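You operate a simulated robot arm through the tools that you are given. There is no shell and no other tool. Be economical: measure what you need, move in short steps, check, and stop when the job is done.

You run a simulated two-armed robot. Do the job below in one go: nothing can be reset, and whatever is moved stays where it is left.

## Task
Take the silver cap and leave it in the grey tub. Take the orange short handle on the board of the grey stand and put it away on the top of the low cupboard. Take the small grey bobbin and put it on the bench top. Fetch the small red bobbin and set it on top of the black tape roll. Press the red plunger three times. Open the side gate, fetch the white box and set it on the board of the grey stand, then shut the gate. Count the straw wads on the bench top, then put as many of the wide caps from the bench top on the top of the packing table. Open the right cupboard door of the bench, take the gold jar and leave it on the upper shelf behind the right bench door and shut the door again. Open the lower right bench drawer, take the yellow cap and put it inside and shut the drawer again. Pull the tool drawer of the near winder open. Any order will do. Set down upright: white box, gold jar.

It is judged by the outcome, as a careful person would: the job done as asked, and still so three seconds after it is handed in. It fails if anything else is knocked over, pushed out of place, dropped, spilled or broken. Lids that push on must go on centred and level and be pressed home; caps that screw on are set level and turned clockwise until they are tight.

## Robot
Two 6-joint arms with two-finger parallel grippers on one trunk, on a base that drives. Base frame: it is fixed to the floor where the robot stands at the start and does not move with it; the origin is under the middle of the robot, x ahead of it, y to its left, z up; the surface under the hand at the start is at about z = 0.8. Lengths are in m, angles in rad, forces in N, time in s.
The left shoulder is at the start at [0.28, 0.185, 1.08], the right one opposite. With the tool pointing down near the work surface each hand reaches from about 0.54 to 0.94 m from the robot's upright axis, wherever it stands, measured 20 degrees to its own side. Places, roughly: bench top [0.7, -0.2, 0.8]; black tape roll (8x8x5 cm) [-1.5, 0, 0.6]; board of the grey stand [-1.3, -0.4, 0.6]; drawer [0.5, -1.5, 0.4]; gold jar (7x7x10 cm) [0.9, -0.6, 0.8]; grey tub (24x16x9 cm) [0.6, -0.5, 0.8]; lower right bench drawer [0.4, -1.5, 0.5]; orange short handle (34x5x5 cm) [-1.4, -0.9, 0.6]; red plunger [0.6, 0.4, 0.9]; right cupboard door of the bench [1, 0.5, 0.4]; side gate [-1, -0.4, 0.6]; silver cap (5x5x3 cm) [0.6, -0.1, 0.8]; small grey bobbin (6x6x5 cm) [-1.1, 0.1, 0.6]; small red bobbin (6x6x5 cm) [-1.6, 0.2, 0.6]; straw wad (6x4x3 cm) [0.9, 0.5, 0.8]; tool drawer of the near winder [-5.3, -2.8, 0.5]; top of the low cupboard [1.3, 2.6, 0.9]; top of the packing table [-1, 2.4, 0.8]; upper shelf behind the right bench door (54x26 cm) [0.82, 0.46, 0.44]; white box (15x7x8 cm) [0.6, 0.1, 0.8]; wide cap (6x6x4 cm) [0.9, 0.7, 0.8]; yellow cap (5x5x3 cm) [0.8, -0.9, 0.8]. Payload 1.57 kg a hand.
Tool frame (each hand has its own): the origin (TCP) lies between the finger pads and is the grasp point; the fingertips stand 0.03 m ahead of it; z points along the fingers, y is the line along which they close. Largest opening 0.08 m; finger width 0.017, thickness 0.012; the body of the gripper, 0.04 by 0.082 m, starts 0.08 m behind the TCP.
Orientation is that of the tool frame in the base frame, as a unit quaternion [x, y, z, w]. With the fingers straight down and closing along the base's y, the tool's x points along the base's -x, its y along +y and its z along -z.

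## Interface
- The arms move only by the tool step_arm. It takes "left_targets", "right_targets" or both (then of equal length, played together; a hand with none holds still); each is a list of rows, each a list of 6 numbers: the shift along the tool's x, y, z in m, then the turn, a rotation vector about the tool's x, y, z in rad. In form: [[x, y, z, ax, ay, az], ...]. A call has 1 to 8 rows; each row is the pose to reach, as a shift and turn from the pose commanded when the call began, along the tool's axes at that moment. "left_grip" and "right_grip" are, for a hand that has rows, the finger opening in m, from 0 to 0.08, set as the call begins (left out, the last holds). A row lasts 0.2 s, in which the tool goes at most 0.05 m and 0.15 rad; a call with a longer step from one row to the next is refused whole, and so is a gripper value outside its range. A pose out of reach is approached as far as the arm can. The call stops where the force on the tool passes 40 N (or 10 N more than at its start, if that is more) or the arm is blocked; 0.2 s more then pass. The fingers move at their own pace (about 0.153 m/s each) and stop on an object; they squeeze with about 29 N. The grip force told is the motor's: it shows also when the fingers shut on nothing. Time passes only in rows, and 0.2 s behind the last, so rows that repeat a pose let the fingers close. It gives the time, the measured TCP pose, the force on the tool (base axes), the opening and the grip force at its end, in the units of the frame above (readings bear some noise), with the torque about the TCP (base axes, N m) and any sound that the robot's microphone picked up.
- Cameras (640 x 400 px; columns grow to the right, rows downward): "scene" is now at [0.2028, -0.0608, 1.5146]; the picture's right is [-0.81, -0.58, 0.00], its down [-0.46, 0.64, -0.62] and it looks along [0.36, -0.50, -0.79] (base axes); focal length 214 px, centre (320, 200). "left" rides on the left gripper at [0.072, 0.007, -0.122] in its tool frame; the picture's right is [-0.09, 1.00, 0.00], its down [-0.84, -0.08, -0.54] and it looks along [-0.54, -0.05, 0.84] (tool axes); focal length 238 px, centre (320, 200). "right" rides on the right gripper at [0.072, -0.007, -0.122] in its tool frame; the picture's right is [0.09, 1.00, 0.00], its down [-0.84, 0.08, -0.54] and it looks along [-0.54, 0.05, 0.84] (tool axes); focal length 238 px, centre (320, 200). There is no depth. A picture from a camera that has moved, and an enlarged one, comes with that camera's place and axes in the base frame and with its lens.
- get_image(camera): a new picture of that camera. No time passes.
- slide_trunk(by): slides the trunk up (or, below 0, down) by that many m; the arms and the scene camera ride with it, the base frame stays. It gives what a move gives, with no picture.
- drive_base(legs): drives the robot by 1 to 6 legs, each [ahead, turn to the left] in m and rad, along the robot's own axes; the way and the turn of a leg run together, so that a leg with both is an arc; at most 1.5 m and 3.142 rad a leg. The arms and the cameras ride along, it lands a little off, and it stops where it bumps. It gives what a move gives.
- head_to(pan, tilt): turns the head with the scene camera to pan (to the left, within 1.501 rad either way) and tilt (down, from -0.506 to 1.204), counted from straight ahead of the robot. It gives what a move gives.
- close_up(camera, box): a new picture of the part [left, top, right, bottom] of that camera's present view, enlarged. No time passes.
- hand_in(): hands the job in; it is judged then, once.

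Go step by step. Nothing tells you exact positions but the pictures and the camera data: compare them with the known pose of the tool, close in by small moves and look again before you grip or let go. The budget is 588 turns and 370 pictures, counting those below and the enlarged ones. Unless the task says otherwise, let go and move clear before handing in.

The tools are called after "Emit:" by a JSON object that holds its "name" and its "arguments". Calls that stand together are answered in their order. step_arm: Moves the arms, as the interface text tells. Its arguments: {"type":"object","properties":{"left_targets":{"type":"array","items":{"type":"array","items":{"type":"number"}}},"left_grip":{"type":"number"},"right_targets":{"type":"array","items":{"type":"array","items":{"type":"number"}}},"right_grip":{"type":"number"}},"required":[]} The other tools are called the same way: slide_trunk (by) slides the trunk up or down; drive_base (legs) drives the base; head_to (pan, tilt) turns the head that bears the scene camera; get_image (camera) takes a picture; close_up (camera, box) takes an enlarged picture of a part of a camera's view; hand_in () hands the job in.

At the start:

```text
t: 0.0
left_eef_pos: [0.5956, 0.129, 1.2392]
left_orientation: [0.0, 1.0, 0.001, 0.0]
left_contact_force: [0.8, -0.7, 0.7]
left_torque: [-0.02, 0.0, 0.0]
left_width: 0.0799
left_finger_force: 0.1
right_eef_pos: [0.5437, -0.2752, 1.2418]
right_orientation: [0.0, 1.0, 0.0, 0.0]
right_contact_force: [0.2, 1.1, 0.3]
right_torque: [0.0, 0.01, 0.0]
right_width: 0.0801
right_finger_force: 0.0
trunk travel left (down, up): [-0.775, 0.215]
robot x, y, heading: [0.0008, -0.0025, 0.002]
head pan, tilt: [-0.946, 0.906]
```

scene: 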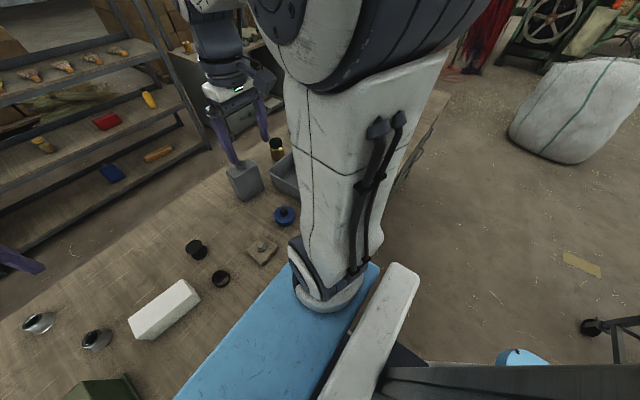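
right: 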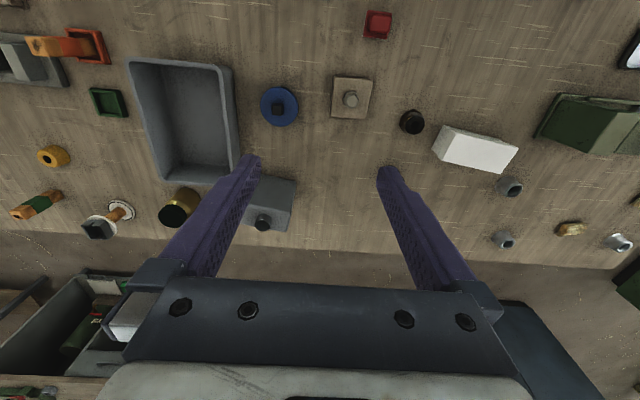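
left: 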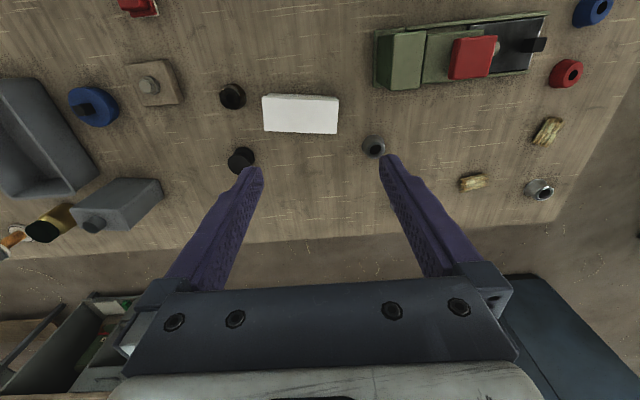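

I'll start by looking over the bench with the head before moving anything.

Emit:
{"name": "head_to", "arguments": {"pan": 0.0, "tilt": 0.8}}

Emit:
{"name": "get_image", "arguments": {"camera": "scene"}}

```text
t: 1.2
left_eef_pos: [0.5954, 0.1283, 1.2397]
left_orientation: [0.0, 1.0, 0.0, 0.0]
left_contact_force: [0.6, 0.4, -0.4]
left_torque: [0.02, 0.0, -0.01]
left_width: 0.0796
left_finger_force: 0.0
right_eef_pos: [0.5433, -0.2748, 1.2406]
right_orientation: [0.0, 1.0, 0.0, -0.001]
right_contact_force: [-1.3, 1.3, 0.7]
right_torque: [0.02, 0.01, -0.01]
right_width: 0.0799
right_finger_force: 0.0
trunk travel left (down, up): [-0.775, 0.215]
robot x, y, heading: [-0.0005, 0.0028, -0.003]
head pan, tilt: [0.0, 0.799]
```

```text
366 pictures are left
camera scene: at [0.2395, 0.0002, 1.5228], right [0.0, -1.0, 0.0], down [-0.72, 0.0, -0.7], along [0.7, 0.0, -0.72], focal length 214 px, centre (320, 200)
```

scene: 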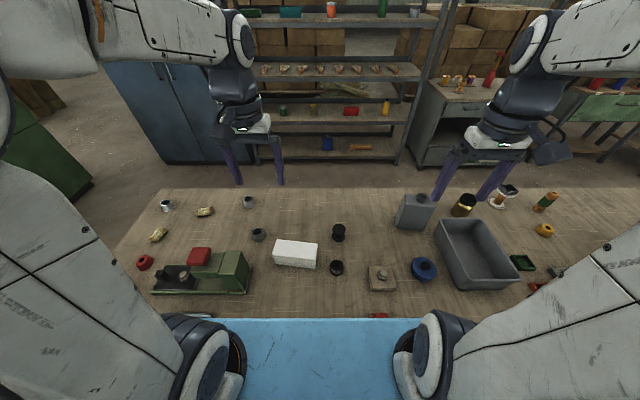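

Emit:
{"name": "close_up", "arguments": {"camera": "scene", "box": [130, 180, 350, 318]}}

Emit:
{"name": "close_up", "arguments": {"camera": "scene", "box": [320, 180, 560, 330]}}

Emit:
{"name": "close_up", "arguments": {"camera": "left", "box": [200, 0, 640, 275]}}

Emit:
{"name": "close_up", "arguments": {"camera": "right", "box": [0, 0, 440, 275]}}

```text
2.90 times, centred on (240, 249) of scene
camera zoom: at [0.2395, 0.0002, 1.5228], right [0.0, -1.0, 0.0], down [-0.72, 0.0, -0.7], along [0.7, 0.0, -0.72], focal length 622 px, centre (552, 58)
```

zoom: 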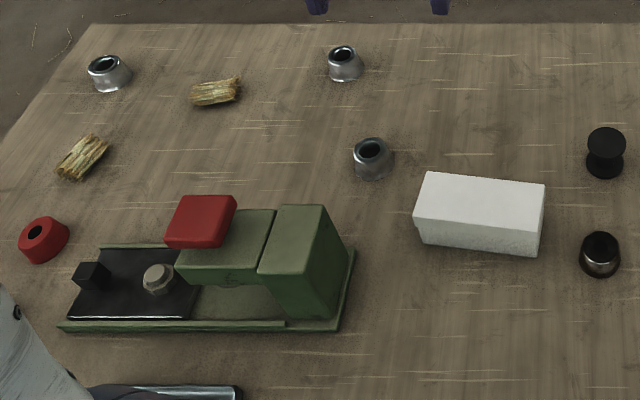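

```text
2.67 times, centred on (440, 255) of scene
camera zoom: at [0.2395, 0.0002, 1.5228], right [0.0, -1.0, 0.0], down [-0.72, 0.0, -0.7], along [0.7, 0.0, -0.72], focal length 572 px, centre (0, 53)
```

zoom: 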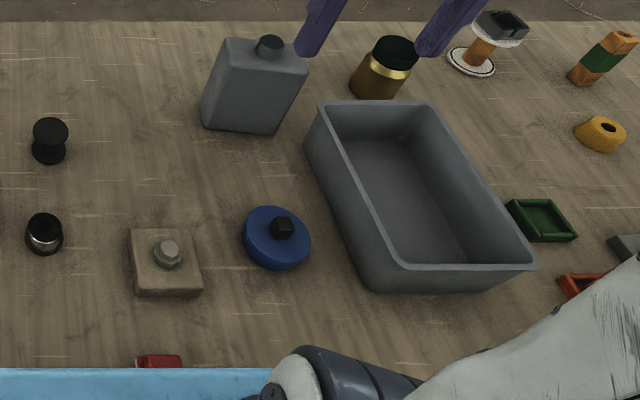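

```text
1.45 times, centred on (420, 138) of left
camera zoom: at [0.5241, 0.1356, 1.3618], right [0.09, 1.0, 0.0], down [0.84, -0.08, 0.54], along [0.54, -0.05, -0.84], focal length 347 px, centre (174, 291)
```

zoom: 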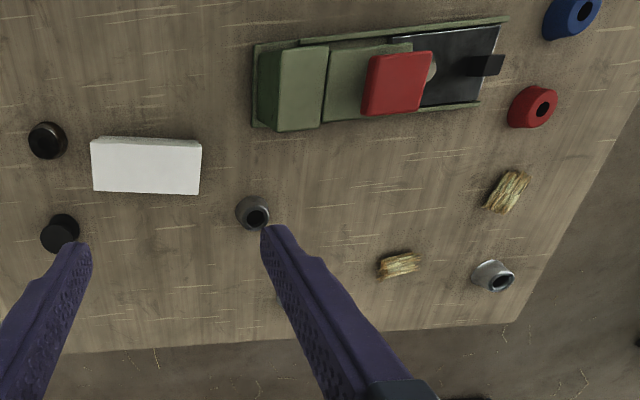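

```text
1.45 times, centred on (220, 138) of right
camera zoom: at [0.4717, -0.2813, 1.363], right [-0.09, 1.0, 0.0], down [0.84, 0.08, 0.54], along [0.54, 0.05, -0.84], focal length 347 px, centre (466, 291)
```

zoom: 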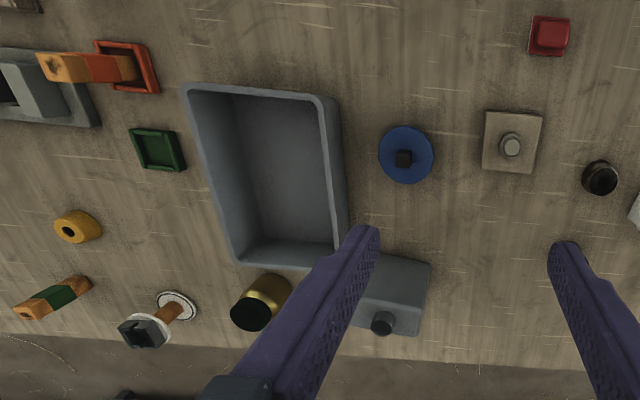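

Emit:
{"name": "head_to", "arguments": {"pan": -0.7, "tilt": 0.5}}

Emit:
{"name": "get_image", "arguments": {"camera": "scene"}}

Emit:
{"name": "head_to", "arguments": {"pan": -1.4, "tilt": 0.4}}

Emit:
{"name": "get_image", "arguments": {"camera": "scene"}}

Emit:
{"name": "head_to", "arguments": {"pan": 1.3, "tilt": 0.3}}

Emit:
{"name": "get_image", "arguments": {"camera": "scene"}}

```text
t: 2.3
left_eef_pos: [0.5956, 0.1275, 1.2386]
left_orientation: [-0.001, 1.0, 0.0, 0.0]
left_contact_force: [0.0, -0.4, -0.5]
left_torque: [0.02, 0.01, 0.02]
left_width: 0.0798
left_finger_force: 0.0
right_eef_pos: [0.5423, -0.2761, 1.2424]
right_orientation: [0.001, 1.0, 0.0, 0.0]
right_contact_force: [0.2, -0.1, -0.6]
right_torque: [0.0, 0.01, 0.0]
right_width: 0.0802
right_finger_force: 0.1
trunk travel left (down, up): [-0.775, 0.215]
robot x, y, heading: [0.0018, 0.001, -0.002]
head pan, tilt: [-0.7, 0.499]
```

```text
361 pictures are left
camera scene: at [0.2284, -0.0583, 1.5487], right [-0.64, -0.77, 0.0], down [-0.37, 0.31, -0.88], along [0.67, -0.56, -0.48], focal length 214 px, centre (320, 200)
```

scene: 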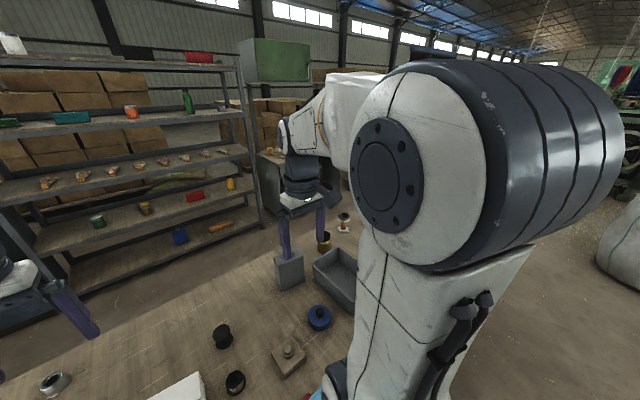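

```text
t: 3.4
left_eef_pos: [0.5958, 0.1293, 1.2403]
left_orientation: [0.0, 1.0, 0.0, 0.002]
left_contact_force: [0.0, -1.1, -0.4]
left_torque: [-0.01, -0.04, -0.02]
left_width: 0.08
left_finger_force: 0.1
right_eef_pos: [0.5423, -0.2761, 1.2411]
right_orientation: [0.0, 1.0, 0.0, 0.0]
right_contact_force: [0.6, 0.5, 0.9]
right_torque: [-0.01, -0.01, -0.05]
right_width: 0.0797
right_finger_force: 0.1
trunk travel left (down, up): [-0.775, 0.215]
robot x, y, heading: [-0.001, 0.0003, -0.006]
head pan, tilt: [-1.4, 0.4]
```

```text
360 pictures are left
camera scene: at [0.1746, -0.091, 1.5579], right [-0.99, -0.17, 0.0], down [-0.07, 0.38, -0.92], along [0.16, -0.91, -0.39], focal length 214 px, centre (320, 200)
```

scene: 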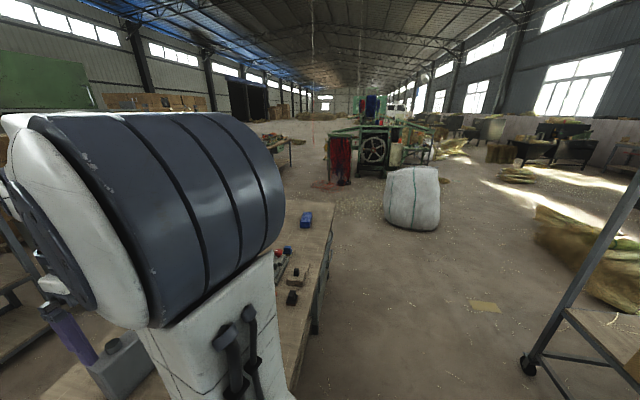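

```text
t: 5.8
left_eef_pos: [0.5957, 0.129, 1.2393]
left_orientation: [0.0, 1.0, 0.0, 0.0]
left_contact_force: [-0.4, 0.5, -1.1]
left_torque: [0.02, 0.02, 0.0]
left_width: 0.0801
left_finger_force: 0.0
right_eef_pos: [0.5437, -0.2757, 1.2418]
right_orientation: [-0.001, 1.0, 0.001, 0.0]
right_contact_force: [-0.6, 0.3, -0.4]
right_torque: [0.0, 0.04, 0.0]
right_width: 0.0801
right_finger_force: 0.0
trunk travel left (down, up): [-0.775, 0.215]
robot x, y, heading: [0.0012, 0.0004, 0.003]
head pan, tilt: [1.3, 0.3]
```

```text
359 pictures are left
camera scene: at [0.1838, 0.0902, 1.5672], right [0.96, -0.27, 0.0], down [-0.08, -0.28, -0.96], along [0.26, 0.92, -0.3], focal length 214 px, centre (320, 200)
```

scene: 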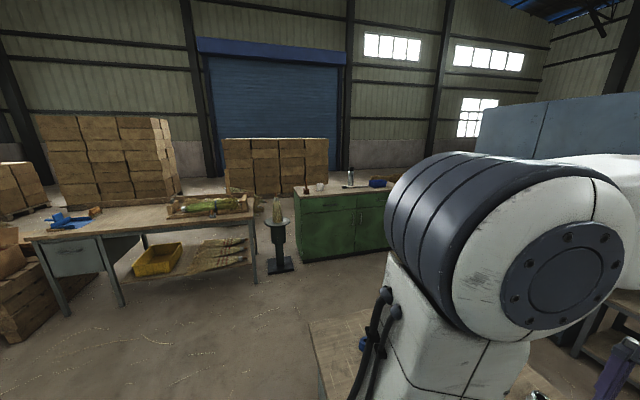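

Emit:
{"name": "step_arm", "arguments": {"right_targets": [[-0.006, 0.027, 0.036, 0, 0, 0], [-0.012, 0.054, 0.072, 0, 0, 0], [-0.018, 0.081, 0.108, 0, 0, 0], [-0.024, 0.108, 0.144, 0, 0, 0], [-0.03, 0.135, 0.18, 0, 0, 0], [-0.036, 0.162, 0.216, 0, 0, 0], [-0.042, 0.189, 0.252, 0, 0, 0], [-0.047, 0.216, 0.288, 0, 0, 0]]}}

Emit:
{"name": "get_image", "arguments": {"camera": "right"}}

```text
t: 7.6
left_eef_pos: [0.5953, 0.129, 1.2377]
left_orientation: [0.0, 1.0, 0.0, 0.001]
left_contact_force: [0.0, 0.0, 0.4]
left_torque: [0.02, 0.05, -0.04]
left_width: 0.0801
left_finger_force: 0.1
right_eef_pos: [0.5911, -0.0585, 0.955]
right_orientation: [-0.001, 1.0, 0.001, 0.001]
right_contact_force: [-1.2, 0.0, 0.2]
right_torque: [0.01, 0.0, -0.01]
right_width: 0.0802
right_finger_force: 0.0
trunk travel left (down, up): [-0.775, 0.215]
robot x, y, heading: [-0.0006, 0.0017, -0.003]
head pan, tilt: [1.3, 0.3]
```

```text
358 pictures are left
camera right: at [0.5196, -0.0639, 1.0759], right [-0.09, 1.0, 0.0], down [0.84, 0.08, 0.54], along [0.54, 0.05, -0.84], focal length 238 px, centre (320, 200)
```

right: 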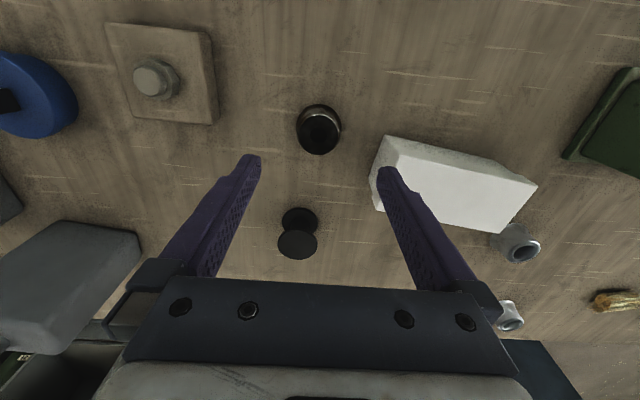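

Emit:
{"name": "step_arm", "arguments": {"right_targets": [[-0.002, 0, 0.03, 0, 0, 0], [-0.003, 0, 0.07, 0, 0, 0], [-0.003, 0, 0.1, 0, 0, 0], [-0.003, 0, 0.119, 0, 0, 0]], "right_grip": 0.066}}

Emit:
{"name": "get_image", "arguments": {"camera": "right"}}

```text
t: 8.6
left_eef_pos: [0.5954, 0.1303, 1.2394]
left_orientation: [0.0, 1.0, 0.0, 0.0]
left_contact_force: [-0.3, -0.9, 0.2]
left_torque: [0.04, -0.01, 0.02]
left_width: 0.08
left_finger_force: 0.1
right_eef_pos: [0.5954, -0.0587, 0.8333]
right_orientation: [-0.001, 1.0, 0.0, 0.001]
right_contact_force: [-0.3, -0.6, 0.6]
right_torque: [0.0, -0.01, 0.01]
right_width: 0.0658
right_finger_force: 0.1
trunk travel left (down, up): [-0.775, 0.215]
robot x, y, heading: [-0.0014, -0.0012, 0.004]
head pan, tilt: [1.3, 0.3]
```

```text
357 pictures are left
camera right: at [0.5238, -0.065, 0.9548], right [-0.09, 1.0, 0.0], down [0.84, 0.08, 0.54], along [0.54, 0.05, -0.84], focal length 238 px, centre (320, 200)
```

right: 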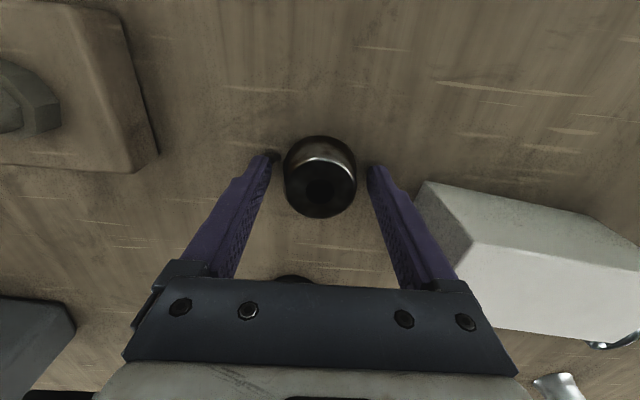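

Emit:
{"name": "step_arm", "arguments": {"right_targets": [[0, 0, 0, 0, 0, 0], [0, 0, 0, 0, 0, 0], [0, 0, -0.04, 0, 0, 0], [0, 0, -0.09, 0, 0, 0], [0, 0, -0.14, 0, 0, 0], [0, 0, -0.18, 0, 0, 0]], "right_grip": 0.0}}

Emit:
{"name": "get_image", "arguments": {"camera": "right"}}

```text
t: 10.0
left_eef_pos: [0.5962, 0.1277, 1.2389]
left_orientation: [0.0, 1.0, 0.0, 0.0]
left_contact_force: [0.6, 0.5, 0.3]
left_torque: [-0.02, 0.03, 0.01]
left_width: 0.0799
left_finger_force: 0.0
right_eef_pos: [0.5934, -0.0578, 1.0124]
right_orientation: [0.0, 1.0, 0.0, 0.0]
right_contact_force: [-0.1, 0.1, 0.2]
right_torque: [0.01, 0.02, 0.0]
right_width: 0.0485
right_finger_force: 29.2
trunk travel left (down, up): [-0.775, 0.215]
robot x, y, heading: [0.0027, 0.0012, -0.004]
head pan, tilt: [1.3, 0.3]
```

```text
356 pictures are left
camera right: at [0.5227, -0.0639, 1.1337], right [-0.09, 1.0, 0.0], down [0.84, 0.08, 0.54], along [0.54, 0.05, -0.84], focal length 238 px, centre (320, 200)
```

right: 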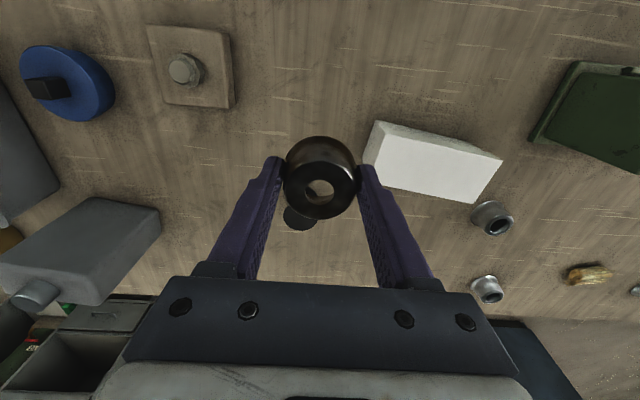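

Emit:
{"name": "step_arm", "arguments": {"right_targets": [[-0.003, -0.049, 0, 0, 0, 0], [-0.007, -0.098, 0, 0, 0, 0], [-0.011, -0.147, 0, 0, 0, 0], [-0.015, -0.196, 0, 0, 0, 0], [-0.02, -0.245, 0, 0, 0, 0], [-0.026, -0.294, 0, 0, 0, 0], [-0.03, -0.343, 0, 0, 0, 0], [-0.036, -0.392, 0, 0, 0, 0]]}}

Emit:
{"name": "step_arm", "arguments": {"right_targets": [[0, -0.04, 0.03, 0, 0, 0], [0, -0.078, 0.06, 0, 0, 0]]}}

Emit:
{"name": "get_image", "arguments": {"camera": "right"}}

```text
t: 11.8
left_eef_pos: [0.5949, 0.1286, 1.2389]
left_orientation: [0.0, 1.0, 0.0, 0.0]
left_contact_force: [-0.4, 1.4, 0.3]
left_torque: [0.01, -0.04, -0.03]
left_width: 0.08
left_finger_force: 0.0
right_eef_pos: [0.628, -0.453, 1.0162]
right_orientation: [0.0, 1.0, -0.001, 0.0]
right_contact_force: [-0.4, -0.2, 0.3]
right_torque: [-0.01, 0.02, 0.0]
right_width: 0.0486
right_finger_force: 28.5
trunk travel left (down, up): [-0.775, 0.215]
robot x, y, heading: [0.0004, 0.0035, 0.0]
head pan, tilt: [1.3, 0.3]
```

```text
t: 12.4
left_eef_pos: [0.5957, 0.1281, 1.2392]
left_orientation: [0.0, 1.0, 0.0, 0.0]
left_contact_force: [0.0, -0.8, 0.4]
left_torque: [-0.02, 0.0, 0.02]
left_width: 0.0801
left_finger_force: 0.1
right_eef_pos: [0.6296, -0.5327, 0.9539]
right_orientation: [0.0, 1.0, 0.0, -0.001]
right_contact_force: [-1.2, -0.5, -1.1]
right_torque: [-0.02, -0.01, 0.0]
right_width: 0.0486
right_finger_force: 29.3
trunk travel left (down, up): [-0.775, 0.215]
robot x, y, heading: [-0.0034, 0.0011, 0.003]
head pan, tilt: [1.3, 0.3]
```

```text
355 pictures are left
camera right: at [0.5582, -0.5387, 1.0748], right [-0.09, 1.0, 0.0], down [0.84, 0.08, 0.54], along [0.54, 0.05, -0.84], focal length 238 px, centre (320, 200)
```

right: 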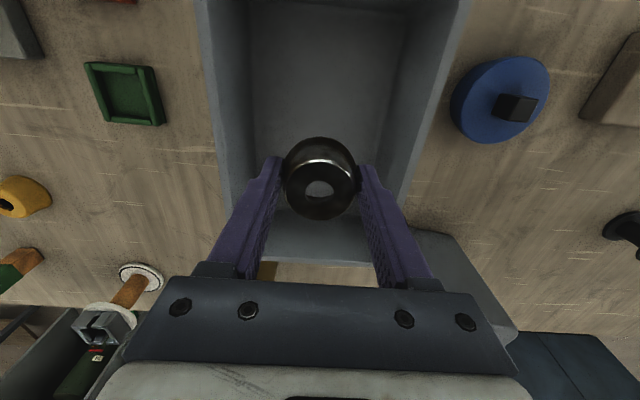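

Emit:
{"name": "step_arm", "arguments": {"right_targets": [[0, 0, 0.04, 0, 0, 0], [0, 0, 0.08, 0, 0, 0], [0, 0, 0.108, 0, 0, 0], [0, 0, 0.108, 0, 0, 0]]}}

Emit:
{"name": "step_arm", "arguments": {"right_targets": [[0, 0, 0, 0, 0, 0], [0, 0, -0.01, 0, 0, 0], [0, 0, -0.06, 0, 0, 0], [0, 0, -0.11, 0, 0, 0], [0, 0, -0.16, 0, 0, 0], [0, 0, -0.2, 0, 0, 0]], "right_grip": 0.066}}

Emit:
{"name": "get_image", "arguments": {"camera": "right"}}

```text
t: 13.4
left_eef_pos: [0.5958, 0.129, 1.2389]
left_orientation: [0.0, 1.0, 0.0, 0.0]
left_contact_force: [-0.1, -0.4, -0.9]
left_torque: [0.04, -0.01, 0.01]
left_width: 0.08
left_finger_force: 0.0
right_eef_pos: [0.6289, -0.5321, 0.8471]
right_orientation: [0.0, 1.0, 0.001, 0.0]
right_contact_force: [-0.3, 0.0, -0.3]
right_torque: [0.01, 0.0, 0.03]
right_width: 0.0483
right_finger_force: 29.9
trunk travel left (down, up): [-0.775, 0.215]
robot x, y, heading: [-0.0006, 0.0005, -0.001]
head pan, tilt: [1.3, 0.3]
```

```text
t: 14.8
left_eef_pos: [0.5957, 0.1289, 1.239]
left_orientation: [-0.001, 1.0, 0.0, -0.001]
left_contact_force: [-0.3, -0.2, 0.5]
left_torque: [0.02, 0.04, -0.02]
left_width: 0.0801
left_finger_force: 0.0
right_eef_pos: [0.6282, -0.5303, 1.0467]
right_orientation: [0.001, 1.0, 0.0, 0.0]
right_contact_force: [-0.5, -0.9, -0.3]
right_torque: [0.0, 0.0, 0.02]
right_width: 0.0659
right_finger_force: 0.0
trunk travel left (down, up): [-0.775, 0.215]
robot x, y, heading: [0.0, 0.0029, 0.0]
head pan, tilt: [1.3, 0.3]
```

```text
354 pictures are left
camera right: at [0.5568, -0.5358, 1.1682], right [-0.09, 1.0, 0.0], down [0.84, 0.08, 0.54], along [0.54, 0.05, -0.84], focal length 238 px, centre (320, 200)
```

right: 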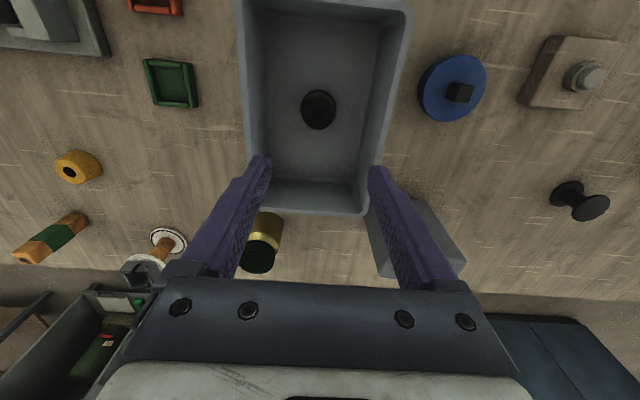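

Emit:
{"name": "step_arm", "arguments": {"left_targets": [[0.006, 0.04, 0, 0, 0, 0], [0.012, 0.08, 0, 0, 0, 0], [0.018, 0.12, 0.0, 0, 0, 0], [0.024, 0.16, 0.0, 0, 0, 0], [0.03, 0.2, 0.0, 0, 0, 0]], "left_grip": 0.0}}

Emit:
{"name": "get_image", "arguments": {"camera": "left"}}

Emit:
{"name": "head_to", "arguments": {"pan": 0.5, "tilt": 0.9}}

Emit:
{"name": "get_image", "arguments": {"camera": "scene"}}

```text
t: 16.0
left_eef_pos: [0.5663, 0.3304, 1.2409]
left_orientation: [0.001, 1.0, 0.0, 0.0]
left_contact_force: [0.0, 0.3, 0.3]
left_torque: [0.04, -0.03, -0.01]
left_width: 0.0
left_finger_force: 21.1
right_eef_pos: [0.6275, -0.5313, 1.0465]
right_orientation: [0.001, 1.0, 0.0, 0.0]
right_contact_force: [-0.1, -0.3, 0.0]
right_torque: [0.0, 0.03, 0.02]
right_width: 0.066
right_finger_force: 0.1
trunk travel left (down, up): [-0.775, 0.215]
robot x, y, heading: [0.0011, 0.0022, 0.003]
head pan, tilt: [1.3, 0.3]
```

```text
353 pictures are left
camera left: at [0.4949, 0.3373, 1.3646], right [0.09, 1.0, 0.0], down [0.84, -0.08, 0.54], along [0.54, -0.05, -0.84], focal length 238 px, centre (320, 200)
```

left: 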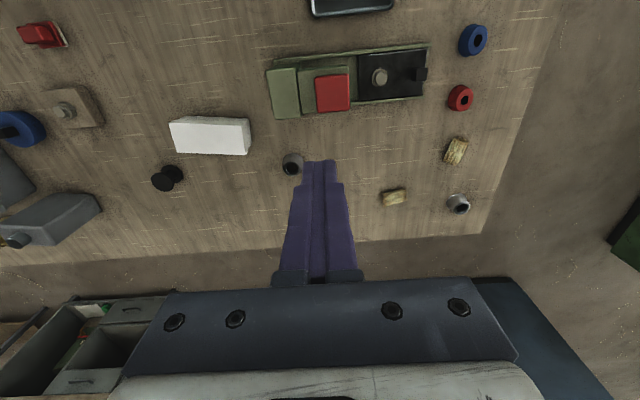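

```text
t: 17.1
left_eef_pos: [0.5669, 0.3304, 1.2409]
left_orientation: [0.0, 1.0, -0.001, 0.0]
left_contact_force: [0.8, 0.0, 0.2]
left_torque: [0.02, -0.03, -0.01]
left_width: 0.0
left_finger_force: 21.1
right_eef_pos: [0.6276, -0.5306, 1.0457]
right_orientation: [0.0, 1.0, 0.0, 0.0]
right_contact_force: [0.2, 0.3, 0.8]
right_torque: [0.03, -0.03, -0.02]
right_width: 0.066
right_finger_force: 0.0
trunk travel left (down, up): [-0.775, 0.215]
robot x, y, heading: [-0.0015, -0.0008, 0.002]
head pan, tilt: [0.499, 0.901]
```

```text
352 pictures are left
camera scene: at [0.2251, 0.0365, 1.5149], right [0.48, -0.88, 0.0], down [-0.69, -0.38, -0.62], along [0.55, 0.3, -0.78], focal length 214 px, centre (320, 200)
```

scene: 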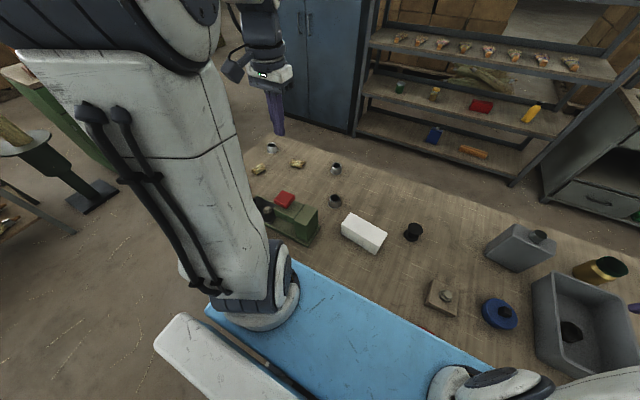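

Emit:
{"name": "step_arm", "arguments": {"left_targets": [[0.008, 0.025, 0.04, 0, 0, 0], [0.008, 0.025, 0.09, 0, 0, 0], [0.008, 0.025, 0.13, 0, 0, 0], [0.008, 0.025, 0.17, 0, 0, 0], [0.008, 0.025, 0.2, 0, 0, 0]]}}

Emit:
{"name": "get_image", "arguments": {"camera": "left"}}

Emit:
{"name": "close_up", "arguments": {"camera": "scene", "box": [220, 130, 400, 243]}}

```text
t: 18.3
left_eef_pos: [0.5557, 0.3546, 1.0386]
left_orientation: [0.0, 1.0, 0.0, 0.0]
left_contact_force: [0.5, -0.2, 0.3]
left_torque: [0.02, 0.02, 0.02]
left_width: 0.0
left_finger_force: 21.4
right_eef_pos: [0.6281, -0.53, 1.0468]
right_orientation: [0.0, 1.0, 0.001, 0.0]
right_contact_force: [-0.1, -0.3, 0.2]
right_torque: [0.01, 0.04, 0.02]
right_width: 0.066
right_finger_force: 0.0
trunk travel left (down, up): [-0.775, 0.215]
robot x, y, heading: [-0.0009, -0.002, 0.005]
head pan, tilt: [0.499, 0.901]
```

```text
351 pictures are left
camera left: at [0.4844, 0.3613, 1.1615], right [0.09, 1.0, 0.0], down [0.84, -0.08, 0.54], along [0.54, -0.05, -0.84], focal length 238 px, centre (320, 200)
```

left: 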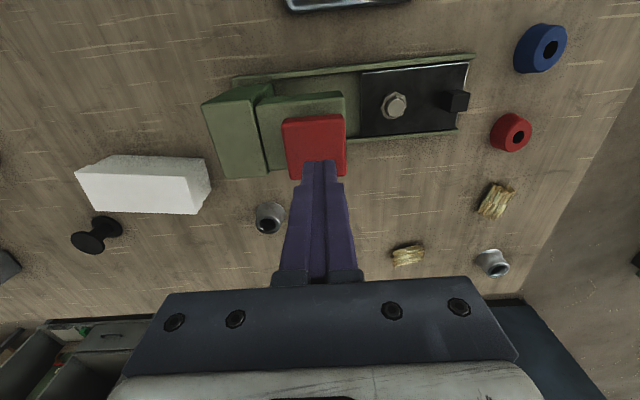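

```text
3.54 times, centred on (310, 186) of scene
camera zoom: at [0.225, 0.0364, 1.5149], right [0.48, -0.88, 0.0], down [-0.69, -0.38, -0.62], along [0.55, 0.3, -0.78], focal length 759 px, centre (355, 248)
```

zoom: 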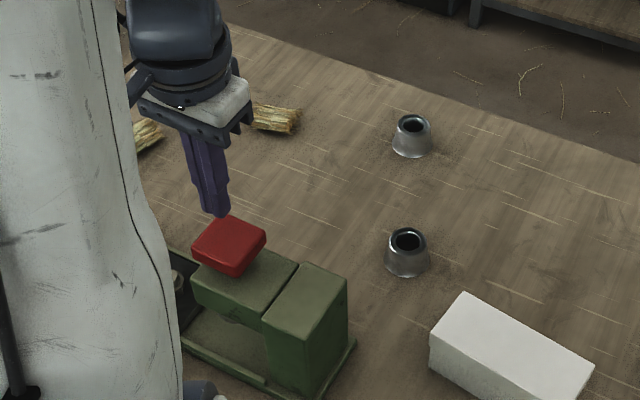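

Emit:
{"name": "step_arm", "arguments": {"left_targets": [[-0.006, -0.003, 0.03, 0, 0, 0], [-0.006, -0.003, 0.05, 0, 0, 0], [-0.006, -0.003, 0.06, 0, 0, 0], [-0.006, -0.003, 0.07, 0, 0, 0], [-0.006, -0.003, 0.08, 0, 0, 0]]}}

Emit:
{"name": "close_up", "arguments": {"camera": "scene", "box": [220, 130, 400, 243]}}

```text
t: 19.1
left_eef_pos: [0.5628, 0.3523, 0.9821]
left_orientation: [0.0, 1.0, 0.001, 0.0]
left_contact_force: [-5.0, -4.2, 23.6]
left_torque: [-0.14, 0.34, -0.02]
left_width: 0.0
left_finger_force: 20.9
right_eef_pos: [0.6279, -0.5304, 1.0475]
right_orientation: [0.0, 1.0, -0.001, 0.001]
right_contact_force: [0.1, 0.2, 0.6]
right_torque: [0.0, -0.01, -0.02]
right_width: 0.0659
right_finger_force: 0.1
trunk travel left (down, up): [-0.775, 0.215]
robot x, y, heading: [-0.0038, -0.0023, 0.003]
head pan, tilt: [0.499, 0.901]
heard: click
stopped in row 4 (left hand): the force on the tool passed its limit at 50 N (the readings are from after the stop); the commanded pose is now the measured one
```

```text
3.54 times, centred on (310, 186) of scene
camera zoom: at [0.2239, 0.0356, 1.5155], right [0.48, -0.88, 0.0], down [-0.69, -0.37, -0.62], along [0.55, 0.3, -0.78], focal length 759 px, centre (355, 248)
```

zoom: 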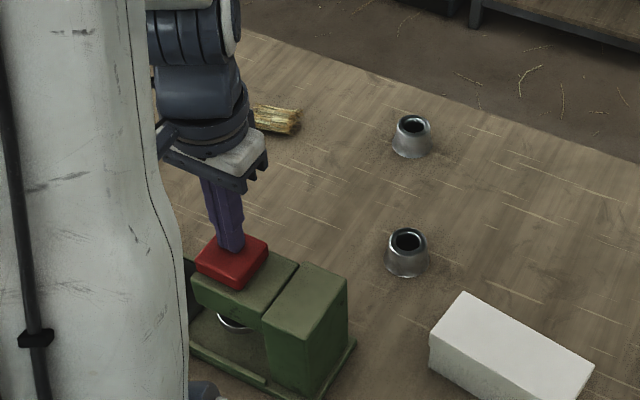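

Emit:
{"name": "step_arm", "arguments": {"left_targets": [[0, 0, -0.03, 0, 0, 0], [0, 0, -0.04, 0, 0, 0], [0, 0, -0.04, 0, 0, 0], [0, 0, -0.02, 0, 0, 0], [0, 0, -0.01, 0, 0, 0], [0, 0, -0.003, 0, 0, 0], [0, 0, 0.003, 0, 0, 0]]}}

```text
t: 20.7
left_eef_pos: [0.5636, 0.3529, 0.9832]
left_orientation: [0.0, 1.0, 0.003, 0.003]
left_contact_force: [-6.5, -4.4, 29.2]
left_torque: [-0.18, 0.43, 0.05]
left_width: 0.0
left_finger_force: 21.9
right_eef_pos: [0.6274, -0.5317, 1.0476]
right_orientation: [0.0, 1.0, 0.0, 0.001]
right_contact_force: [0.8, -0.2, -0.1]
right_torque: [0.0, -0.03, 0.01]
right_width: 0.0662
right_finger_force: 0.0
trunk travel left (down, up): [-0.775, 0.215]
robot x, y, heading: [0.0017, 0.0006, -0.001]
head pan, tilt: [0.499, 0.901]
heard: click
stopped in row 7 (left hand): the force on the tool passed its limit at 50 N (the readings are from after the stop); the commanded pose is now the measured one
```

Emit:
{"name": "step_arm", "arguments": {"left_targets": [[0, 0, -0.03, 0, 0, 0], [0, 0, -0.04, 0, 0, 0], [0, 0, -0.04, 0, 0, 0], [0, 0, -0.02, 0, 0, 0], [0, 0, -0.01, 0, 0, 0], [0, 0, -0.003, 0, 0, 0], [0, 0, 0.003, 0, 0, 0]]}}

Emit:
{"name": "step_arm", "arguments": {"left_targets": [[0, 0, -0.03, 0, 0, 0], [0, 0, -0.07, 0, 0, 0], [0, 0, -0.12, 0, 0, 0], [0, 0, -0.16, 0, 0, 0]]}}

Emit:
{"name": "get_image", "arguments": {"camera": "left"}}

```text
t: 22.4
left_eef_pos: [0.5648, 0.3554, 0.9846]
left_orientation: [0.0, 1.0, 0.003, 0.007]
left_contact_force: [-6.2, -5.6, 27.8]
left_torque: [-0.19, 0.39, 0.08]
left_width: 0.0001
left_finger_force: 21.5
right_eef_pos: [0.6268, -0.5309, 1.0465]
right_orientation: [0.0, 1.0, 0.0, 0.001]
right_contact_force: [0.2, -0.3, -0.1]
right_torque: [0.04, 0.0, 0.0]
right_width: 0.066
right_finger_force: 0.0
trunk travel left (down, up): [-0.775, 0.215]
robot x, y, heading: [0.0009, -0.0, -0.001]
head pan, tilt: [0.499, 0.901]
heard: click
stopped in row 7 (left hand): the force on the tool passed its limit at 44 N (the readings are from after the stop); the commanded pose is now the measured one
```

```text
t: 23.4
left_eef_pos: [0.5634, 0.3546, 1.1397]
left_orientation: [0.0, 1.0, 0.003, 0.004]
left_contact_force: [1.0, -0.4, -0.8]
left_torque: [0.02, 0.01, 0.02]
left_width: 0.0
left_finger_force: 21.4
right_eef_pos: [0.6287, -0.5298, 1.0459]
right_orientation: [0.001, 1.0, -0.001, 0.0]
right_contact_force: [-0.6, -0.2, 0.0]
right_torque: [0.02, 0.0, -0.05]
right_width: 0.0661
right_finger_force: 0.0
trunk travel left (down, up): [-0.775, 0.215]
robot x, y, heading: [0.0026, 0.0006, 0.001]
head pan, tilt: [0.499, 0.901]
```

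```text
348 pictures are left
camera left: at [0.4915, 0.3604, 1.2621], right [0.09, 1.0, 0.01], down [0.83, -0.08, 0.55], along [0.55, -0.04, -0.84], focal length 238 px, centre (320, 200)
```

left: 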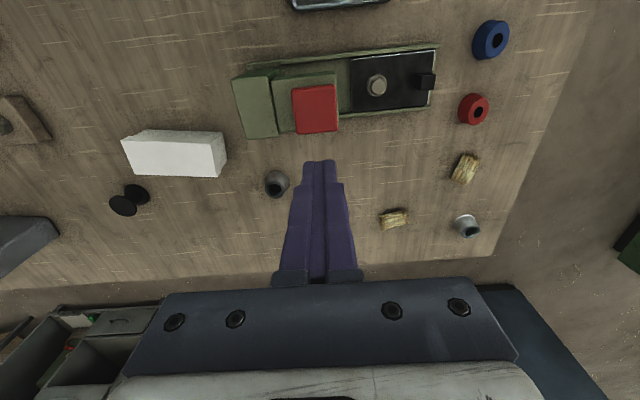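

Emit:
{"name": "step_arm", "arguments": {"left_targets": [[0, 0, -0.04, 0, 0, 0], [0, 0, -0.08, 0, 0, 0], [0, 0, -0.11, 0, 0, 0], [0, 0, -0.11, 0, 0, 0]], "left_grip": 0.08, "right_targets": [[0, 0.04, -0.05, 0, 0, 0], [0.0, 0.07, -0.1, 0, 0, 0], [0.0, 0.1, -0.15, 0, 0, 0], [0.0, 0.14, -0.18, 0, 0, 0]]}}

Emit:
{"name": "drive_base", "arguments": {"legs": [[-0.2, 0], [0, -1.571]]}}

Emit:
{"name": "head_to", "arguments": {"pan": -1.3, "tilt": 0.6}}

Emit:
{"name": "get_image", "arguments": {"camera": "scene"}}

Emit:
{"name": "head_to", "arguments": {"pan": 0.8, "tilt": 0.6}}

Emit:
{"name": "get_image", "arguments": {"camera": "scene"}}

```text
refused: row 1 steps farther than a row can; nothing moved
```

```text
t: 28.8
left_eef_pos: [0.1579, -0.5624, 1.1389]
left_orientation: [0.705, 0.709, -0.002, 0.006]
left_contact_force: [0.0, -0.2, -0.3]
left_torque: [0.0, 0.03, -0.02]
left_width: 0.0001
left_finger_force: 21.5
right_eef_pos: [-0.7271, -0.6301, 1.0462]
right_orientation: [0.706, 0.709, 0.0, 0.0]
right_contact_force: [-0.9, -0.3, -0.1]
right_torque: [-0.02, 0.0, -0.02]
right_width: 0.066
right_finger_force: 0.0
trunk travel left (down, up): [-0.775, 0.215]
robot x, y, heading: [-0.2014, 0.0001, -1.565]
head pan, tilt: [0.499, 0.901]
```

```text
t: 30.6
left_eef_pos: [0.1585, -0.5634, 1.1404]
left_orientation: [0.706, 0.709, -0.001, 0.006]
left_contact_force: [0.1, -0.8, -0.1]
left_torque: [0.0, -0.05, -0.01]
left_width: 0.0
left_finger_force: 21.3
right_eef_pos: [-0.7271, -0.6306, 1.0474]
right_orientation: [0.706, 0.709, 0.0, 0.0]
right_contact_force: [-0.5, -0.1, -0.1]
right_torque: [0.02, 0.01, 0.01]
right_width: 0.0663
right_finger_force: 0.1
trunk travel left (down, up): [-0.775, 0.215]
robot x, y, heading: [-0.1966, -0.0017, -1.565]
head pan, tilt: [-1.3, 0.6]
```

```text
347 pictures are left
camera scene: at [-0.2856, -0.1838, 1.5397], right [-0.27, 0.96, 0.0], down [0.54, 0.15, -0.82], along [-0.79, -0.23, -0.57], focal length 214 px, centre (320, 200)
```

scene: 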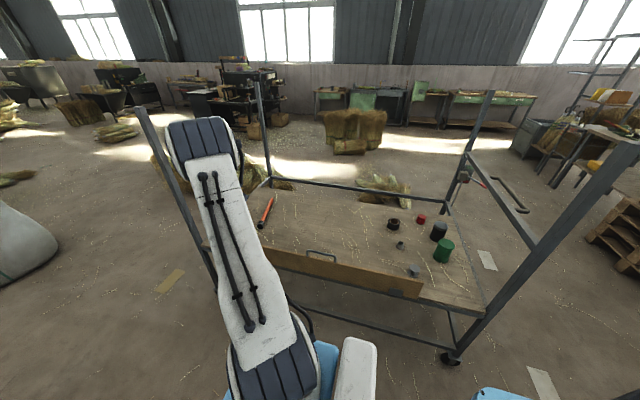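

```text
t: 32.6
left_eef_pos: [0.1572, -0.5628, 1.1387]
left_orientation: [0.705, 0.709, -0.002, 0.006]
left_contact_force: [0.5, 0.1, -0.7]
left_torque: [-0.01, -0.02, 0.01]
left_width: 0.0
left_finger_force: 21.5
right_eef_pos: [-0.7264, -0.6315, 1.046]
right_orientation: [0.705, 0.709, 0.0, 0.0]
right_contact_force: [0.6, -0.3, 0.6]
right_torque: [0.03, 0.0, -0.01]
right_width: 0.0662
right_finger_force: 0.0
trunk travel left (down, up): [-0.775, 0.215]
robot x, y, heading: [-0.2011, -0.0011, -1.569]
head pan, tilt: [0.799, 0.6]
```

```text
346 pictures are left
camera scene: at [-0.1369, -0.221, 1.5397], right [-0.69, -0.72, 0.0], down [-0.41, 0.39, -0.83], along [0.59, -0.57, -0.56], focal length 214 px, centre (320, 200)
```

scene: 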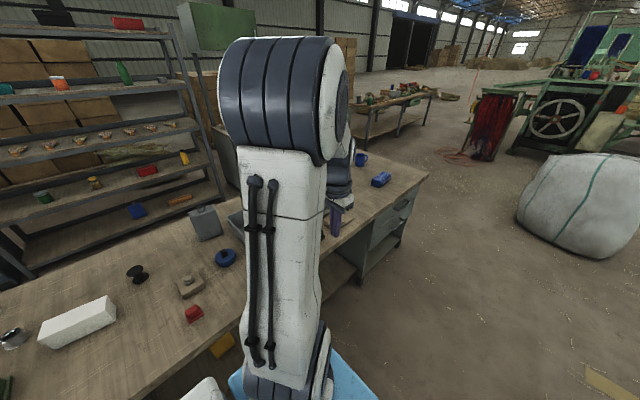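

Emit:
{"name": "step_arm", "arguments": {"left_targets": [[0, 0, -0.04, 0, 0, 0], [0, 0, -0.08, 0, 0, 0], [0, 0, -0.11, 0, 0, 0], [0, 0, -0.11, 0, 0, 0]], "left_grip": 0.08, "right_targets": [[0.03, 0.02, -0.03, 0, 0, 0], [0.06, 0.04, -0.06, 0, 0, 0], [0.08, 0.07, -0.09, 0, 0, 0], [0.08, 0.09, -0.13, 0, 0, 0]]}}

Emit:
{"name": "drive_base", "arguments": {"legs": [[1.3, 0], [0, 1.571]]}}

Emit:
{"name": "head_to", "arguments": {"pan": 0, "tilt": 0.75}}

Emit:
{"name": "get_image", "arguments": {"camera": "scene"}}

```text
t: 33.6
left_eef_pos: [0.1549, -0.5618, 1.2472]
left_orientation: [0.705, 0.709, -0.002, 0.006]
left_contact_force: [1.5, -0.8, -0.9]
left_torque: [0.01, -0.01, 0.02]
left_width: 0.0798
left_finger_force: 0.1
right_eef_pos: [-0.6383, -0.5495, 1.1767]
right_orientation: [0.705, 0.709, 0.0, 0.0]
right_contact_force: [0.3, 0.0, -0.5]
right_torque: [0.0, -0.04, -0.02]
right_width: 0.0659
right_finger_force: 0.0
trunk travel left (down, up): [-0.775, 0.215]
robot x, y, heading: [-0.2002, -0.0006, -1.565]
head pan, tilt: [0.799, 0.6]
```

```text
t: 43.9
left_eef_pos: [0.3746, -0.9984, 1.2476]
left_orientation: [0.027, 1.0, 0.004, 0.005]
left_contact_force: [0.2, -0.5, -0.5]
left_torque: [-0.01, 0.02, 0.01]
left_width: 0.0802
left_finger_force: 0.1
right_eef_pos: [0.3146, -1.79, 1.1767]
right_orientation: [0.029, 1.0, 0.0, 0.0]
right_contact_force: [-0.2, -0.1, -0.9]
right_torque: [0.01, 0.01, -0.02]
right_width: 0.0659
right_finger_force: 0.0
trunk travel left (down, up): [-0.775, 0.215]
robot x, y, heading: [-0.2064, -1.3226, -0.059]
head pan, tilt: [0.799, 0.6]
```

```text
t: 45.1
left_eef_pos: [0.3754, -0.9979, 1.2472]
left_orientation: [0.027, 1.0, 0.003, 0.005]
left_contact_force: [-0.4, -0.4, 0.3]
left_torque: [0.0, 0.04, -0.01]
left_width: 0.08
left_finger_force: 0.1
right_eef_pos: [0.3157, -1.7912, 1.1759]
right_orientation: [0.027, 1.0, -0.001, 0.0]
right_contact_force: [-0.2, -0.1, -0.1]
right_torque: [0.02, 0.03, 0.02]
right_width: 0.0661
right_finger_force: 0.1
trunk travel left (down, up): [-0.775, 0.215]
robot x, y, heading: [-0.2066, -1.3177, -0.054]
head pan, tilt: [0.0, 0.75]
```

```text
345 pictures are left
camera scene: at [0.0343, -1.3329, 1.5268], right [-0.05, -1.0, 0.0], down [-0.68, 0.04, -0.73], along [0.73, -0.04, -0.68], focal length 214 px, centre (320, 200)
```

scene: 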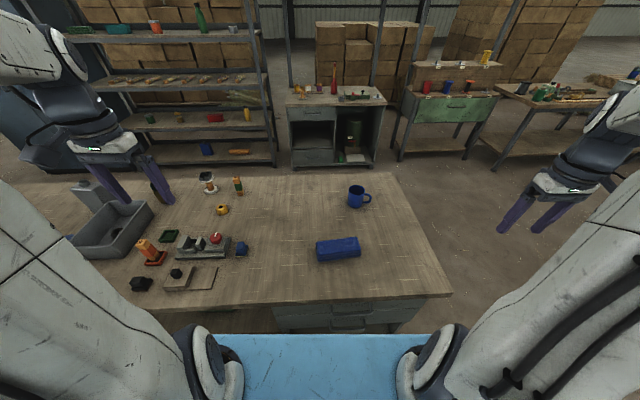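

Emit:
{"name": "drive_base", "arguments": {"legs": [[0.18, 0.05]]}}

Emit:
{"name": "step_arm", "arguments": {"left_targets": [[-0.03, 0.0, 0.03, 0, 0, 0], [-0.06, 0.0, 0.06, 0, 0, 0], [-0.09, 0.0, 0.09, 0, 0, 0], [-0.12, 0.0, 0.12, 0, 0, 0]]}}

Emit:
{"name": "get_image", "arguments": {"camera": "left"}}

```text
t: 46.6
left_eef_pos: [0.54, -0.9762, 1.2481]
left_orientation: [0.002, 1.0, 0.004, 0.006]
left_contact_force: [0.0, 0.5, 0.7]
left_torque: [-0.01, -0.01, -0.03]
left_width: 0.0802
left_finger_force: 0.1
right_eef_pos: [0.5205, -1.7681, 1.1768]
right_orientation: [0.001, 1.0, 0.0, 0.001]
right_contact_force: [-0.4, 0.4, 0.3]
right_torque: [0.01, -0.05, 0.01]
right_width: 0.066
right_finger_force: 0.2
trunk travel left (down, up): [-0.775, 0.215]
robot x, y, heading: [-0.0271, -1.3226, -0.005]
head pan, tilt: [0.0, 0.75]
```

```text
t: 47.6
left_eef_pos: [0.6627, -0.9753, 1.1301]
left_orientation: [0.002, 1.0, 0.003, 0.005]
left_contact_force: [-0.6, 0.4, 0.8]
left_torque: [-0.01, -0.01, 0.04]
left_width: 0.0799
left_finger_force: 0.0
right_eef_pos: [0.5215, -1.7676, 1.176]
right_orientation: [0.002, 1.0, -0.001, 0.0]
right_contact_force: [0.1, -0.5, 0.3]
right_torque: [-0.02, -0.01, 0.05]
right_width: 0.0659
right_finger_force: 0.0
trunk travel left (down, up): [-0.775, 0.215]
robot x, y, heading: [-0.0274, -1.3288, -0.003]
head pan, tilt: [0.0, 0.75]
```

```text
344 pictures are left
camera left: at [0.5895, -0.9693, 1.2517], right [0.1, 1.0, 0.01], down [0.83, -0.08, 0.55], along [0.55, -0.05, -0.83], focal length 238 px, centre (320, 200)
```

left: 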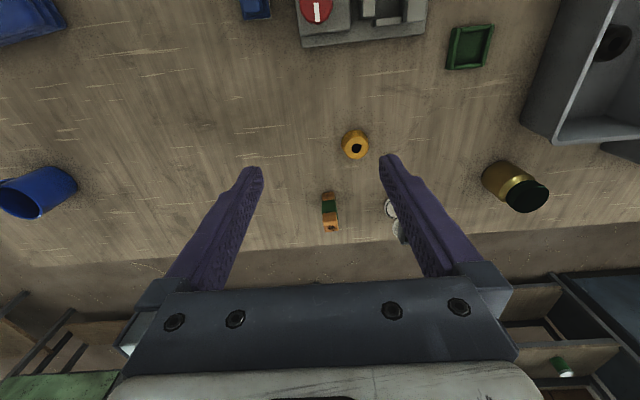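

Emit:
{"name": "step_arm", "arguments": {"left_targets": [[-0.02, 0.012, 0.035, 0, 0, 0], [-0.04, 0.024, 0.07, 0, 0, 0], [-0.06, 0.036, 0.105, 0, 0, 0], [-0.08, 0.048, 0.14, 0, 0, 0], [-0.1, 0.058, 0.18, 0, 0, 0]], "left_grip": 0.072}}

Emit:
{"name": "get_image", "arguments": {"camera": "left"}}

```text
t: 48.8
left_eef_pos: [0.7631, -0.9158, 0.951]
left_orientation: [0.002, 1.0, 0.004, 0.006]
left_contact_force: [-0.2, 0.2, -0.3]
left_torque: [0.02, -0.01, 0.0]
left_width: 0.0719
left_finger_force: 0.0
right_eef_pos: [0.5208, -1.7677, 1.1761]
right_orientation: [0.001, 1.0, 0.0, -0.001]
right_contact_force: [-0.5, 0.0, -0.9]
right_torque: [0.0, 0.01, -0.02]
right_width: 0.0661
right_finger_force: 0.0
trunk travel left (down, up): [-0.775, 0.215]
robot x, y, heading: [-0.024, -1.3243, -0.001]
head pan, tilt: [0.0, 0.75]
```

```text
343 pictures are left
camera left: at [0.6903, -0.9098, 1.0738], right [0.1, 1.0, 0.01], down [0.83, -0.08, 0.55], along [0.55, -0.05, -0.83], focal length 238 px, centre (320, 200)
```

left: 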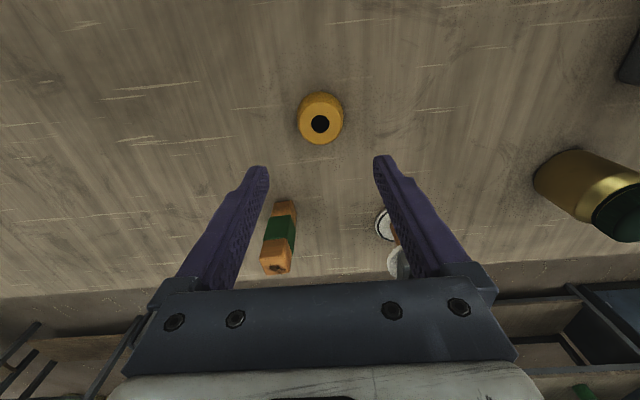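

Emit:
{"name": "step_arm", "arguments": {"left_targets": [[0.003, 0, 0.04, 0, 0, 0], [0.005, 0, 0.08, 0, 0, 0], [0.005, 0, 0.116, 0, 0, 0]]}}

Emit:
{"name": "step_arm", "arguments": {"left_targets": [[0, 0, 0, 0, 0, 0], [0, 0, 0, 0, 0, 0], [0, 0, -0.04, 0, 0, 0], [0, 0, -0.09, 0, 0, 0], [0, 0, -0.14, 0, 0, 0], [0, 0, -0.19, 0, 0, 0], [0, 0, -0.24, 0, 0, 0], [0.04, 0, -0.26, 0, 0, 0]], "left_grip": 0.0}}

Emit:
{"name": "get_image", "arguments": {"camera": "left"}}

```text
t: 49.6
left_eef_pos: [0.7605, -0.9144, 0.8348]
left_orientation: [0.001, 1.0, 0.003, 0.005]
left_contact_force: [-0.3, -0.4, -0.5]
left_torque: [0.01, 0.01, -0.01]
left_width: 0.0718
left_finger_force: 0.1
right_eef_pos: [0.52, -1.7692, 1.1761]
right_orientation: [0.002, 1.0, 0.0, 0.0]
right_contact_force: [-0.4, -0.1, -0.3]
right_torque: [0.0, -0.01, 0.01]
right_width: 0.0661
right_finger_force: 0.0
trunk travel left (down, up): [-0.775, 0.215]
robot x, y, heading: [-0.0237, -1.3266, -0.004]
head pan, tilt: [0.0, 0.75]
```

```text
t: 51.4
left_eef_pos: [0.7187, -0.9196, 1.0923]
left_orientation: [0.002, 1.0, 0.003, 0.006]
left_contact_force: [0.2, 0.5, -0.2]
left_torque: [-0.02, 0.02, 0.01]
left_width: 0.048
left_finger_force: 29.3
right_eef_pos: [0.5205, -1.7686, 1.1758]
right_orientation: [0.002, 1.0, 0.0, 0.001]
right_contact_force: [-0.4, 0.7, 0.0]
right_torque: [0.01, 0.01, 0.0]
right_width: 0.0659
right_finger_force: 0.0
trunk travel left (down, up): [-0.775, 0.215]
robot x, y, heading: [-0.0249, -1.3238, -0.003]
head pan, tilt: [0.0, 0.75]
```

```text
342 pictures are left
camera left: at [0.646, -0.913, 1.2147], right [0.1, 1.0, 0.01], down [0.83, -0.08, 0.55], along [0.55, -0.05, -0.83], focal length 238 px, centre (320, 200)
```

left: 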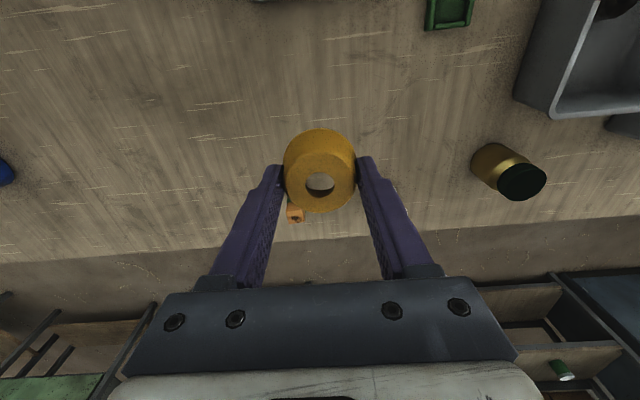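

Emit:
{"name": "drive_base", "arguments": {"legs": [[-0.5, 0]]}}

Emit:
{"name": "head_to", "arguments": {"pan": -0.15, "tilt": 0.85}}

Emit:
{"name": "get_image", "arguments": {"camera": "scene"}}

```text
t: 54.3
left_eef_pos: [0.2223, -0.9145, 1.0921]
left_orientation: [0.0, 1.0, 0.004, 0.005]
left_contact_force: [0.0, -0.5, -0.5]
left_torque: [-0.02, 0.0, -0.01]
left_width: 0.0478
left_finger_force: 29.0
right_eef_pos: [0.0269, -1.7652, 1.177]
right_orientation: [0.0, 1.0, 0.0, 0.001]
right_contact_force: [-0.5, 1.3, -0.6]
right_torque: [0.04, -0.02, 0.01]
right_width: 0.0662
right_finger_force: 0.1
trunk travel left (down, up): [-0.775, 0.215]
robot x, y, heading: [-0.5222, -1.3272, -0.0]
head pan, tilt: [0.0, 0.75]
```

```text
t: 55.0
left_eef_pos: [0.222, -0.9143, 1.0931]
left_orientation: [-0.001, 1.0, 0.003, 0.006]
left_contact_force: [0.0, 0.0, 0.2]
left_torque: [0.03, 0.0, -0.01]
left_width: 0.0478
left_finger_force: 28.9
right_eef_pos: [0.0274, -1.7656, 1.1761]
right_orientation: [0.0, 1.0, 0.0, 0.001]
right_contact_force: [0.0, 0.3, -0.4]
right_torque: [0.01, -0.02, 0.03]
right_width: 0.0661
right_finger_force: 0.0
trunk travel left (down, up): [-0.775, 0.215]
robot x, y, heading: [-0.5186, -1.3286, 0.001]
head pan, tilt: [-0.15, 0.85]
```

```text
341 pictures are left
camera scene: at [-0.2835, -1.336, 1.5188], right [-0.15, -0.99, 0.0], down [-0.74, 0.11, -0.66], along [0.65, -0.1, -0.75], focal length 214 px, centre (320, 200)
```

scene: 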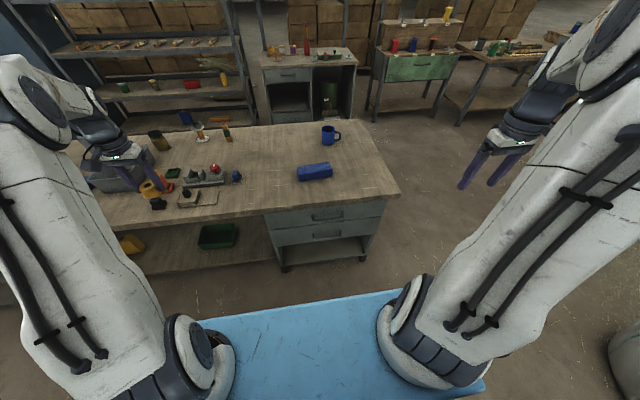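

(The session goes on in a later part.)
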